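You operate a simulated robot arm through the tools that you are given. There is no shell and no other tool. Be economical: measure what you need, move in short steps, check, and stop when the job is done.

You are at the controls of a simulated robot arm. One attempt, no reset.

JOB
Slide the yellow wheel along the top of the long table until it stands next to the red brush.

The check looks at the end state, three seconds after you hand in, the way a careful person would. Anything else that was tipped, shoved, dropped, spilled or broken makes it a failure.

ROBOT AND FRAMES
A 6-joint arm with a two-finger parallel gripper on a trunk, on a base that drives. Base frame: it is fixed to the floor where the robot stands at the start and does not move with it; the origin is under the middle of the robot, x ahead of it, y to its left, z up. Units: cm, degrees, N and s.
With the tool pointing down near the work surface it reaches from about 32 to 70 cm from the robot's upright axis, wherever it stands. Its first joint turns from -166.0 to 166.0 degrees. Payload 4.1 kg.
The tool frame sits at the grasp point between the pads (the TCP): z along the fingers, y along the line on which they close. The tips reach 2.3 cm beyond it. Largest opening 9.4 cm; finger width 3.8, thickness 1; the body of the gripper, 5.4 by 9.6 cm, starts 3.9 cm behind the TCP.
Orientation is told as [roll, pitch, yaw] about the base's x, y, z axes, in that order, counted from this pose: with the fingers straight down and closing along the base's y, the tool's x points along the base's -x, its y along +y and its z along -z.

CONTROLS
- The arm moves only by the tool servo_tool. Its argument "motion" is a list of rows, each a list of 7 numbers: the turn, a rotation vector about the tool's x, y, z in degrees, then the shift along the tool's x, y, z in cm, then the closure, from 0 (fully open) to 1 (shut). In form: [[ax, ay, az, tx, ty, tz, hand], ...]. A call has 1 to 20 rows; each row shifts and turns the commanded pose from where the row before left it, along the tool's axes as they then stand. Each row takes 0.2 s and may step no farther than 5 cm and 8.6 degrees from the row before; otherwise, or with a gripper value out of range, the whole call is refused. Where a pose cannot be reached the arm comes as near as it can. A force on the tool above 40 N (or 10 N above the force at the start of the call, whichever is more), or a blocked arm, ends the call early, and 0.2 s more pass. The fingers move at their own pace (about 4.5 cm/s each) and stop on an object; they squeeze with about 43 N. The grip force told is the motor's: it shows also when the fingers shut on nothing. Time passes only in rows, and 0.2 s behind the last, so rows that do not move let the fingers close. It gives the time, the measured TCP pose, the force on the tool (base axes), the opening and the grip force at its end, in the units of the frame above (readings bear some noise).
- Cameras (640 x 400 px; columns grow to the right, rows downward): "scene" is now at [2.38, 15.7, 147.39]; the picture's right is [-0.03, -1.00, 0.00], its down [-0.75, 0.02, -0.67] and it looks along [0.67, -0.02, -0.75] (base axes); focal length 274 px, centre (320, 200). "wrist" rides on the gripper at [8.6, 1.6, -7.4] in the tool frame; the picture's right is [-0.18, 0.98, 0.00], its down [-0.58, -0.11, -0.81] and it looks along [-0.79, -0.15, 0.59] (tool axes); focal length 243 px, centre (320, 200). There is no depth. A picture from a camera that has moved, and an enlarged one, comes with that camera's place and axes in the base frame and with its lens. The place of the scene camera against the robot may be out by one fixed shift of up to 2.5 cm in any direction.
- capture(camera): a new picture of that camera. No time passes.
- raise_lower(by): slides the trunk up (or, below 0, down) by that many cm; the arm and the scene camera ride with it, the base frame stays. It gives what a move gives, with no picture.
- steer(legs): drives the robot by 1 to 6 legs, each [ahead, turn to the left] in cm and degrees, along the robot's own axes; the way and the turn of a leg run together, so that a leg with both is an arc; at most 150 cm and 180 degrees a leg. The arm and the cameras ride along, it lands a little off, and it stops where it bumps. It gives what a move gives.
- pan_tilt(pan, tilt): turns the head with the scene camera to pan (to the left, within 155 degrees either way) and tilt (down, from -29 to 69), counted from straight ahead of the robot. It gives what a move gives.
- zoom(camera, box): a new picture of the part [left, top, right, bottom] of that camera's present view, enlarged. No time passes.
- hand_in(): hands the job in; it is judged then, once.

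Work in short steps. Places have to be worked out from the pictures, the camera data and where the tool is seen: move nearer, look again, correct. Check each grasp and each placing, and mend what went wrong. You have 120 turns and 98 pictures in all, those below and enlarged ones among them. Open the gripper and draw the arm clear of the work before you hand the job in, unless the task says otherwise; then end with one line.

The tools are called after "Request:" as name(argument=value, ...) on one line, values as JSON. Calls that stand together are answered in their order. servo_tool: Moves the arm, as the interface text tells. Its arguments: {"type":"object","properties":{"motion":{"type":"array"}},"required":["motion"]} The other tools are called the same way: raise_lower (by) slides the trunk up or down; steer (legs) drives the base; pan_tilt (pan, tilt) turns the head that bears the scene camera; capture (camera) takes a picture; zoom (camera, box) takes an enlarged picture of a part of a camera's view; hand_in () hands the job in.

At the start:

```text
t: 0.0
tool_pos: [36.2, 6.54, 106.72]
tcp_rot: [0.0, 0.0, 0.0]
ft_force: [-0.3, 0.4, -0.7]
grip_width: 9.43
grasp_force: 0.1
trunk travel left (down, up): [-42.5, 16.5]
robot x, y, heading: [-0.1, 0.27, -0.2]
head pan, tilt: [-1.5, 48.3]
```

scene: 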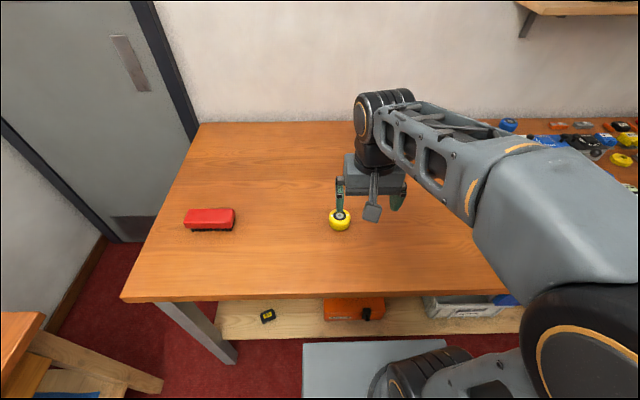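
wrist: 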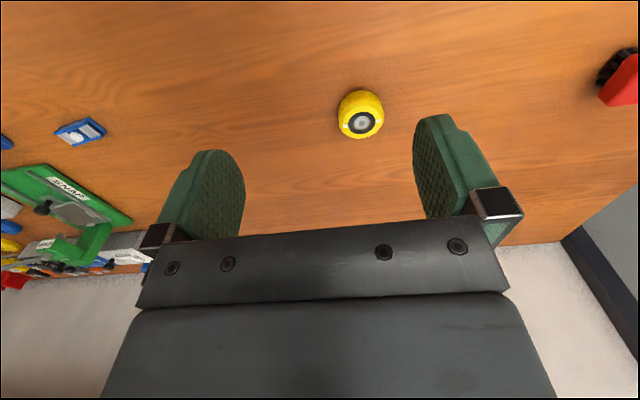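

The wheel appears to be near (47.5, 9.7), and the brush near (49, 46) with its near end around y≈39. I'll enlarge both views to get the shapes.

Request:
zoom(camera="scene", box=[160, 160, 400, 310])

Request:
zoom(camera="wrist", box=[280, 50, 440, 150])

```text
2.67 times, centred on (280, 235) of scene
camera zoom: at [2.38, 15.7, 147.39], right [-0.03, -1.0, 0.0], down [-0.75, 0.02, -0.67], along [0.67, -0.02, -0.75], focal length 731 px, centre (427, 107)
```

zoom: 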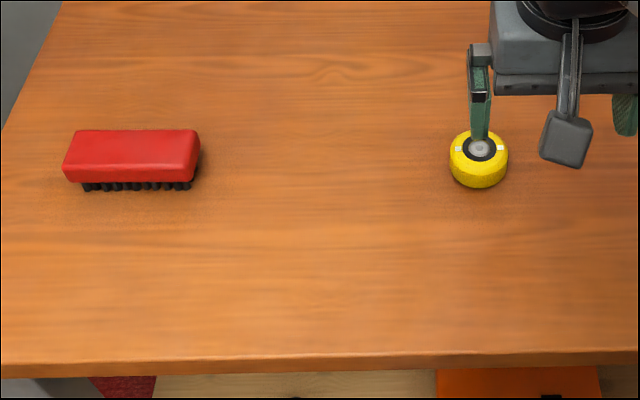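

```text
4.00 times, centred on (360, 100) of wrist
camera zoom: at [27.67, 8.15, 114.42], right [0.18, 0.98, 0.0], down [0.58, -0.11, 0.81], along [0.79, -0.15, -0.59], focal length 970 px, centre (160, 600)
```

zoom: 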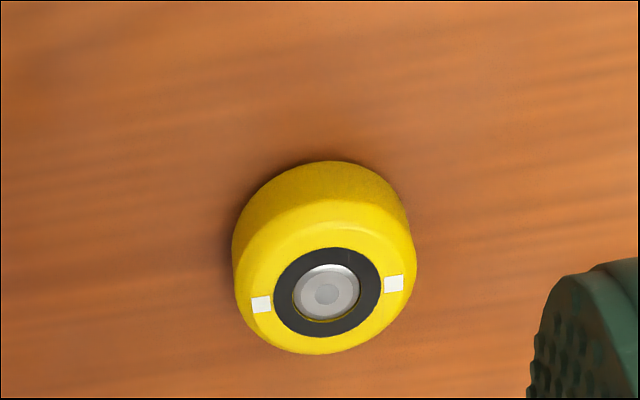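

The wheel lies flat, about 5.9 cm across, with its hub at roughly (48, 9.8). I'll yaw the tool -90° so the fingers close along x and the camera trails on the -y side. Then I'll move to above the wheel.

Request:
servo_tool(motion=[[0, 0, -7.5, 0, 0, 0, 0], [0, 0, -7.5, 0, 0, 0, 0], [0, 0, -7.5, 0, 0, 0, 0], [0, 0, -7.5, 0, 0, 0, 0], [0, 0, -7.5, 0, 0, 0, 0], [0, 0, -7.5, 0, 0, 0, 0], [0, 0, -7.5, 0, 0, 0, 0], [0, 0, -7.5, 0, 0, 0, 0], [0, 0, -7.5, 0, 0, 0, 0], [0, 0, -7.5, 0, 0, 0, 0], [0, 0, -7.5, 0, 0, 0, 0], [0, 0, -7.5, 0, 0, 0, 0], [0, 0, 0, -0.8, -3, 1.5, 0], [0, 0, 0, -0.8, -3, 1.5, 0], [0, 0, 0, -0.8, -3, 1.5, 0], [0, 0, 0, -0.86, -2.85, 1.5, 0], [0, 0, 0, 0, 0, 0, 0]])

Request:
capture(camera="wrist")

Request:
capture(camera="scene")

```text
t: 3.6
tool_pos: [48.09, 9.91, 100.96]
tcp_rot: [-0.1, -0.1, 90.0]
ft_force: [-0.2, 0.7, -0.6]
grip_width: 9.4
grasp_force: 0.0
trunk travel left (down, up): [-42.5, 16.5]
robot x, y, heading: [0.01, 0.22, -0.1]
head pan, tilt: [-1.5, 48.3]
```

```text
93 pictures are left
camera wrist: at [46.52, 1.25, 108.48], right [-0.98, 0.18, 0.0], down [0.11, 0.58, 0.81], along [0.15, 0.79, -0.59], focal length 243 px, centre (320, 200)
```

wrist: 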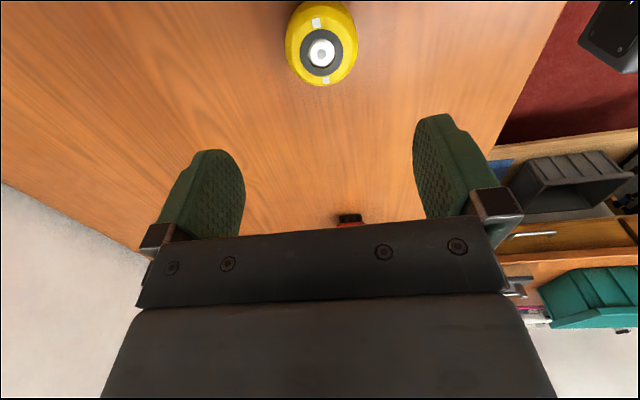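

```text
92 pictures are left
camera scene: at [2.41, 15.71, 147.39], right [-0.03, -1.0, 0.0], down [-0.75, 0.02, -0.67], along [0.67, -0.02, -0.75], focal length 274 px, centre (320, 200)
```

scene: 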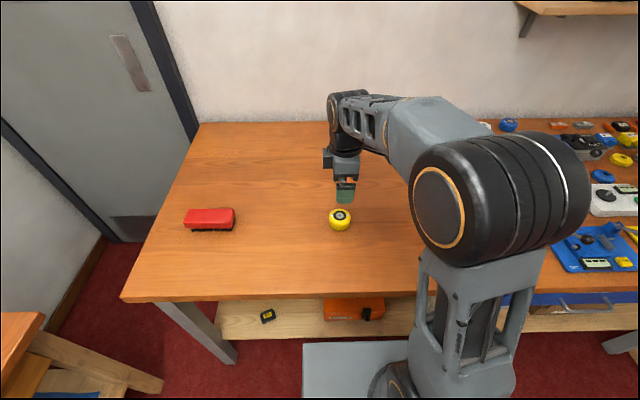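

Both views agree on the hub at about (48.0, 9.75), so the tool is centred over it. I'll descend with the fingers open, stopping short of the table.

Request:
servo_tool(motion=[[0, 0, 0, 0.1, 0, 2.5, 0], [0, 0, 0, 0, 0, 2.5, 0], [0, 0, 0, 0, 0, 2.5, 0], [0, 0, 0, 0, 0, 2.5, 0], [0, 0, 0, 0, 0, 2, 0], [0, 0, 0, 0, 0, 0, 0]])

Request:
capture(camera="wrist")

Request:
zoom(camera="scene", box=[180, 130, 420, 280])

```text
t: 5.0
tool_pos: [48.14, 9.64, 88.91]
tcp_rot: [0.0, 0.0, 89.9]
ft_force: [-0.3, -0.1, -0.1]
grip_width: 9.38
grasp_force: 0.0
trunk travel left (down, up): [-42.5, 16.5]
robot x, y, heading: [-0.11, 0.13, 0.3]
head pan, tilt: [-1.5, 48.3]
```

```text
91 pictures are left
camera wrist: at [46.59, 1.0, 96.42], right [-0.98, 0.18, 0.0], down [0.11, 0.58, 0.81], along [0.15, 0.79, -0.59], focal length 243 px, centre (320, 200)
```

wrist: 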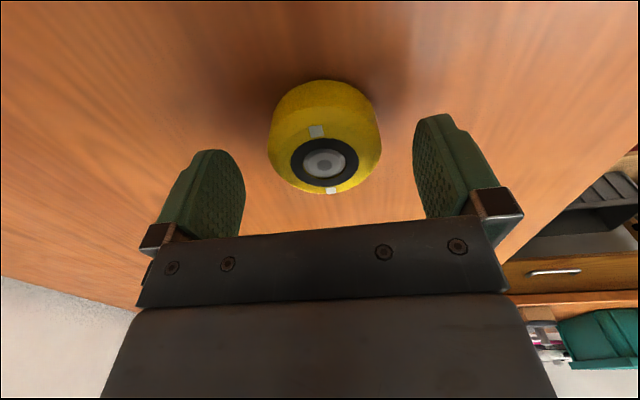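

```text
2.67 times, centred on (300, 205) of scene
camera zoom: at [2.4, 15.7, 147.39], right [-0.03, -1.0, 0.0], down [-0.75, 0.02, -0.67], along [0.67, -0.02, -0.75], focal length 731 px, centre (373, 187)
```

zoom: 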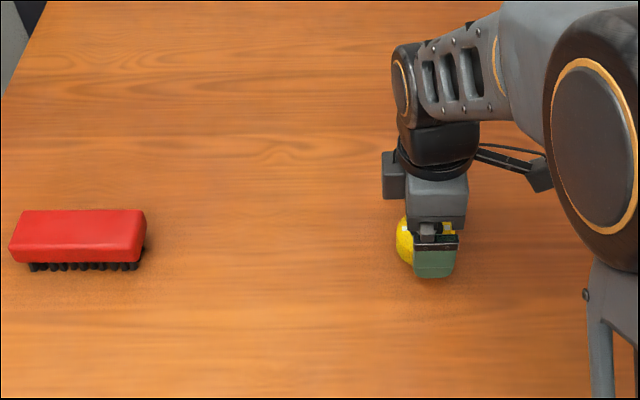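

The hub triangulates to a height of about 87.5 and y of about 9.8–10.3. I'll shift 0.4 cm in +y, lower the last 1.9 cm, and then close gently.

Request:
servo_tool(motion=[[0, 0, 0, -0.4, 0, 0, 0], [0, 0, 0, 0, 0, 1, 0], [0, 0, 0, 0, 0, 0.9, 0], [0, 0, 0, 0, 0, 0, 0], [0, 0, 0, 0, 0, 0, 0]])

Request:
capture(camera="wrist")

```text
t: 6.2
tool_pos: [48.2, 10.09, 86.85]
tcp_rot: [0.0, 0.0, 90.0]
ft_force: [-0.2, -0.1, -0.7]
grip_width: 9.4
grasp_force: 0.0
trunk travel left (down, up): [-42.5, 16.5]
robot x, y, heading: [0.17, 0.39, -0.1]
head pan, tilt: [-1.5, 48.3]
```

```text
89 pictures are left
camera wrist: at [46.57, 1.42, 94.53], right [-0.98, 0.18, 0.0], down [0.11, 0.58, 0.81], along [0.15, 0.79, -0.59], focal length 243 px, centre (320, 200)
```

wrist: 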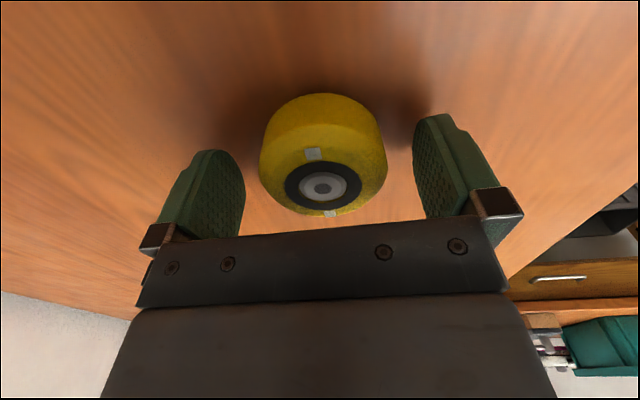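

The wheel sits centred between the pads. Closing on it now.

Request:
servo_tool(motion=[[0, 0, 0, 0, 0, 0, 0.3], [0, 0, 0, 0, 0, 0, 0.5], [0, 0, 0, 0, 0, 0, 0.6], [0, 0, 0, 0, 0, 0, 0.6], [0, 0, 0, 0, 0, 0, 0.6]])

Request:
capture(camera="wrist")

```text
t: 7.4
tool_pos: [48.13, 10.16, 86.94]
tcp_rot: [0.0, 0.0, 90.0]
ft_force: [-1.7, 0.1, 0.7]
grip_width: 5.87
grasp_force: 42.9
trunk travel left (down, up): [-42.5, 16.5]
robot x, y, heading: [-0.05, 0.05, -0.2]
head pan, tilt: [-1.5, 48.3]
```

```text
88 pictures are left
camera wrist: at [46.57, 1.42, 94.54], right [-0.98, 0.18, 0.0], down [0.11, 0.58, 0.81], along [0.15, 0.79, -0.59], focal length 243 px, centre (320, 200)
```

wrist: 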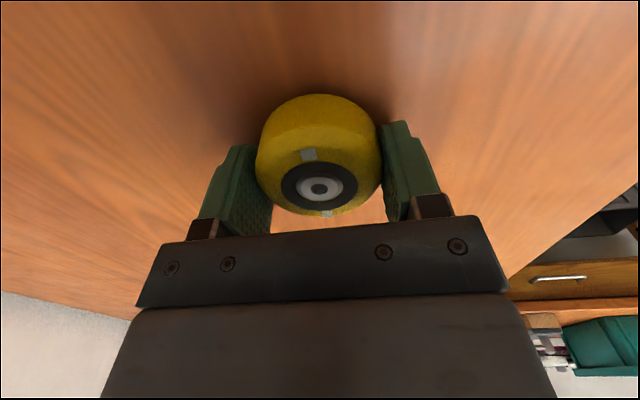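

The grip is firm at 5.87 cm. I'll slide it 18 cm in +y with the height held, then look.

Request:
servo_tool(motion=[[0, 0, 0, -1, 0, 0, 0.6], [0, 0, 0, -1.5, 0, 0, 0.6], [0, 0, 0, -1.5, 0, 0, 0.6], [0, 0, 0, -1.5, 0, 0, 0.6], [0, 0, 0, -1.5, 0, 0, 0.6], [0, 0, 0, -1.5, 0, 0, 0.6], [0, 0, 0, -1.5, 0, 0, 0.6], [0, 0, 0, -1.5, 0, 0, 0.6], [0, 0, 0, -1.5, 0, 0, 0.6], [0, 0, 0, -1.5, 0, 0, 0.6], [0, 0, 0, -1.5, 0, 0, 0.6], [0, 0, 0, -1.5, 0, 0, 0.6], [0, 0, 0, -0.5, 0, 0, 0.6], [0, 0, 0, 0, 0, 0, 0.6]])

Request:
capture(camera="scene")

Request:
capture(camera="wrist")

```text
t: 10.4
tool_pos: [48.1, 28.01, 86.87]
tcp_rot: [0.0, 0.1, 90.0]
ft_force: [-0.6, -3.8, 5.1]
grip_width: 5.91
grasp_force: 43.2
trunk travel left (down, up): [-42.5, 16.5]
robot x, y, heading: [0.25, -0.07, 0.2]
head pan, tilt: [-1.5, 48.3]
```

```text
87 pictures are left
camera scene: at [2.35, 15.64, 147.4], right [-0.03, -1.0, 0.0], down [-0.75, 0.02, -0.67], along [0.67, -0.02, -0.75], focal length 274 px, centre (320, 200)
```

scene: 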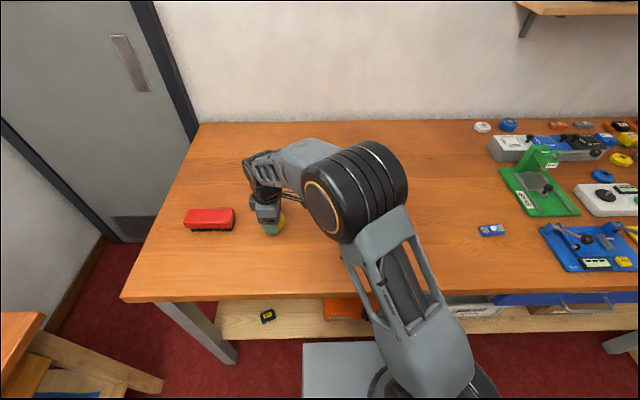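

```text
86 pictures are left
camera wrist: at [46.52, 19.41, 94.53], right [-0.98, 0.18, 0.0], down [0.11, 0.58, 0.81], along [0.15, 0.79, -0.59], focal length 243 px, centre (320, 200)
```

wrist: 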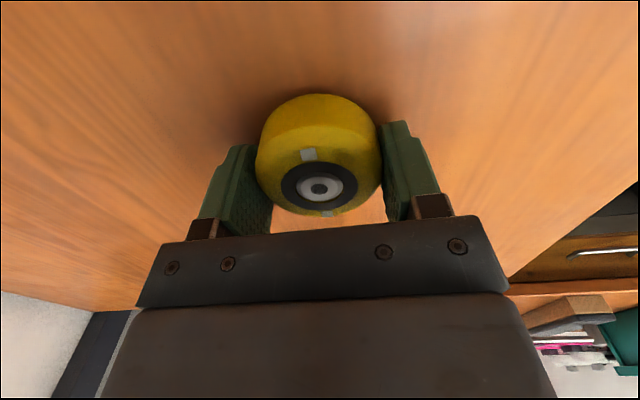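

The slide is smooth and the wheel is at y≈27.8. I put the brush's near end at y≈38.7, so I'll slide 6 cm more and check the gap.

Request:
servo_tool(motion=[[0, 0, 0, -1, 0, 0, 0.6], [0, 0, 0, -1, 0, 0, 0.6], [0, 0, 0, -1, 0, 0, 0.6], [0, 0, 0, -1, 0, 0, 0.6], [0, 0, 0, -1, 0, 0, 0.6], [0, 0, 0, -1, 0, 0, 0.6], [0, 0, 0, 0, 0, 0, 0.6]])

Request:
zoom(camera="scene", box=[160, 180, 288, 260])

```text
t: 12.0
tool_pos: [48.11, 34.08, 86.95]
tcp_rot: [0.0, 0.0, 90.0]
ft_force: [1.0, -0.7, 1.3]
grip_width: 5.86
grasp_force: 43.3
trunk travel left (down, up): [-42.5, 16.5]
robot x, y, heading: [-0.11, -0.07, -0.1]
head pan, tilt: [-1.5, 48.3]
```

```text
5.00 times, centred on (224, 220) of scene
camera zoom: at [2.37, 15.68, 147.39], right [-0.03, -1.0, 0.0], down [-0.75, 0.02, -0.67], along [0.67, -0.02, -0.75], focal length 1371 px, centre (800, 100)
```

zoom: 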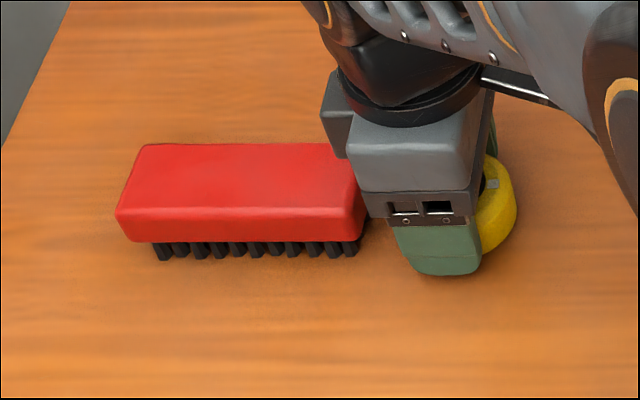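

The remaining gap looks to be about 1–2 cm. I'll slide 0.5 cm more, open, lift straight up, and look at the result.

Request:
servo_tool(motion=[[0, 0, 0, -0.25, 0, 0, 0.6], [0, 0, 0, -0.25, 0, 0, 0.6], [0, 0, 0, 0, 0, 0, 0.6], [0, 0, 0, 0, 0, 0, 0.3], [0, 0, 0, 0, 0, 0, 0], [0, 0, 0, 0, 0, 0, 0], [0, 0, 0, 0, 0, 0, 0], [0, 0, 0, 0, 0, 0, 0], [0, 0, 0, 0, 0, -1, 0], [0, 0, 0, 0, 0, -2, 0], [0, 0, 0, 0, 0, -3, 0], [0, 0, 0, 0, 0, -4, 0], [0, 0, 0, 0, 0, -4, 0], [0, 0, 0, 0, 0, 0, 0]])

Request:
capture(camera="wrist")

Request:
zoom(camera="scene", box=[160, 180, 288, 260])

```text
t: 15.0
tool_pos: [48.22, 34.4, 100.94]
tcp_rot: [0.1, 0.0, 90.1]
ft_force: [-0.6, -0.3, 0.1]
grip_width: 9.37
grasp_force: 0.2
trunk travel left (down, up): [-42.5, 16.5]
robot x, y, heading: [-0.26, -0.13, 0.0]
head pan, tilt: [-1.5, 48.3]
```

```text
84 pictures are left
camera wrist: at [46.57, 25.87, 108.55], right [-0.98, 0.18, 0.0], down [0.11, 0.58, 0.81], along [0.15, 0.79, -0.59], focal length 243 px, centre (320, 200)
```

wrist: 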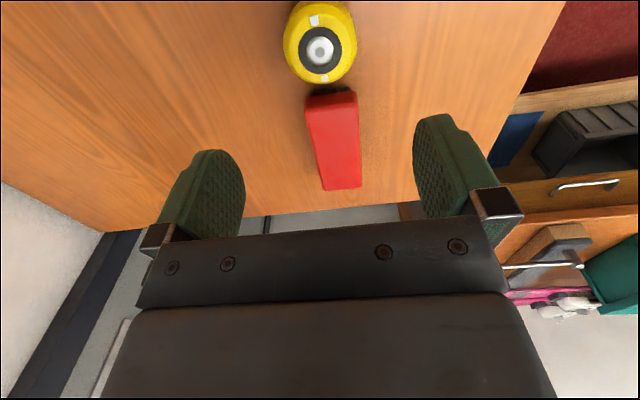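

```text
5.00 times, centred on (224, 220) of scene
camera zoom: at [2.37, 15.69, 147.39], right [-0.03, -1.0, 0.0], down [-0.75, 0.02, -0.67], along [0.67, -0.02, -0.75], focal length 1371 px, centre (800, 100)
```

zoom: 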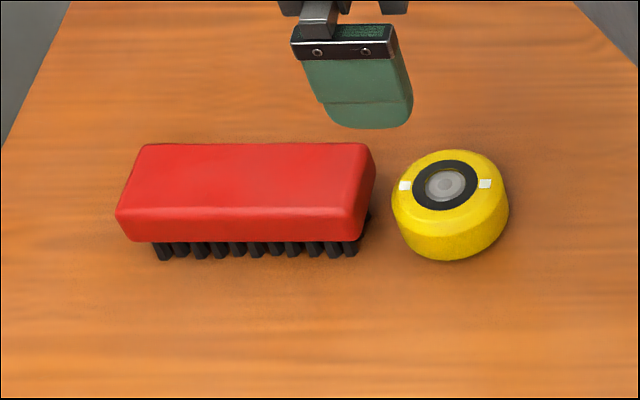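

The wheel lies flat about 1 cm from the brush's end, and the brush hasn't moved. I'll draw the arm up and clear, then check once more.

Request:
servo_tool(motion=[[0, 0, 0, 0, 0, -4, 0], [0, 0, 0, 0, 0, -2, 0], [0, 0, 0, 4, 0, 0, 0], [0, 0, 0, 4, 0, 0, 0], [0, 0, 0, 4, 0, 0, 0], [0, 0, 0, 4, 0, 0, 0], [0, 0, 0, 4, 0, 0, 0], [0, 0, 0, 0, 0, 0, 0]])

Request:
capture(camera="scene")

```text
t: 16.8
tool_pos: [47.98, 14.52, 106.94]
tcp_rot: [0.1, 0.0, 89.9]
ft_force: [0.5, -0.5, 0.1]
grip_width: 9.4
grasp_force: 0.0
trunk travel left (down, up): [-42.5, 16.5]
robot x, y, heading: [0.08, 0.23, 0.2]
head pan, tilt: [-1.5, 48.3]
```

```text
82 pictures are left
camera scene: at [2.38, 15.66, 147.39], right [-0.03, -1.0, 0.0], down [-0.75, 0.02, -0.67], along [0.67, -0.02, -0.75], focal length 274 px, centre (320, 200)
```

scene: 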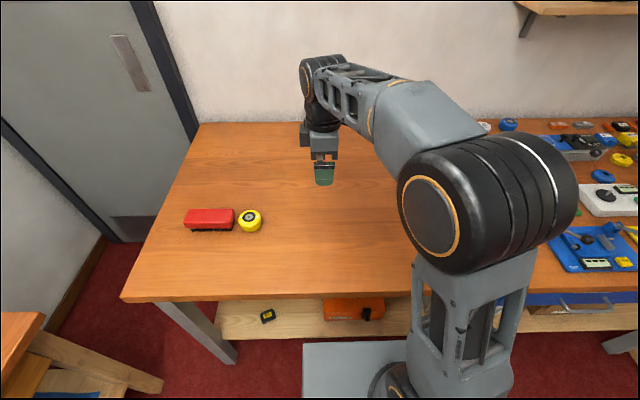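

The arm is clear, the gripper is open, and the wheel is beside the brush with nothing else disturbed. Handing in.

Request:
hand_in()

```text
The job is handed in.
```

I slid the yellow wheel along the table until it was about 1 cm from the end of the red brush, and nothing else was disturbed.
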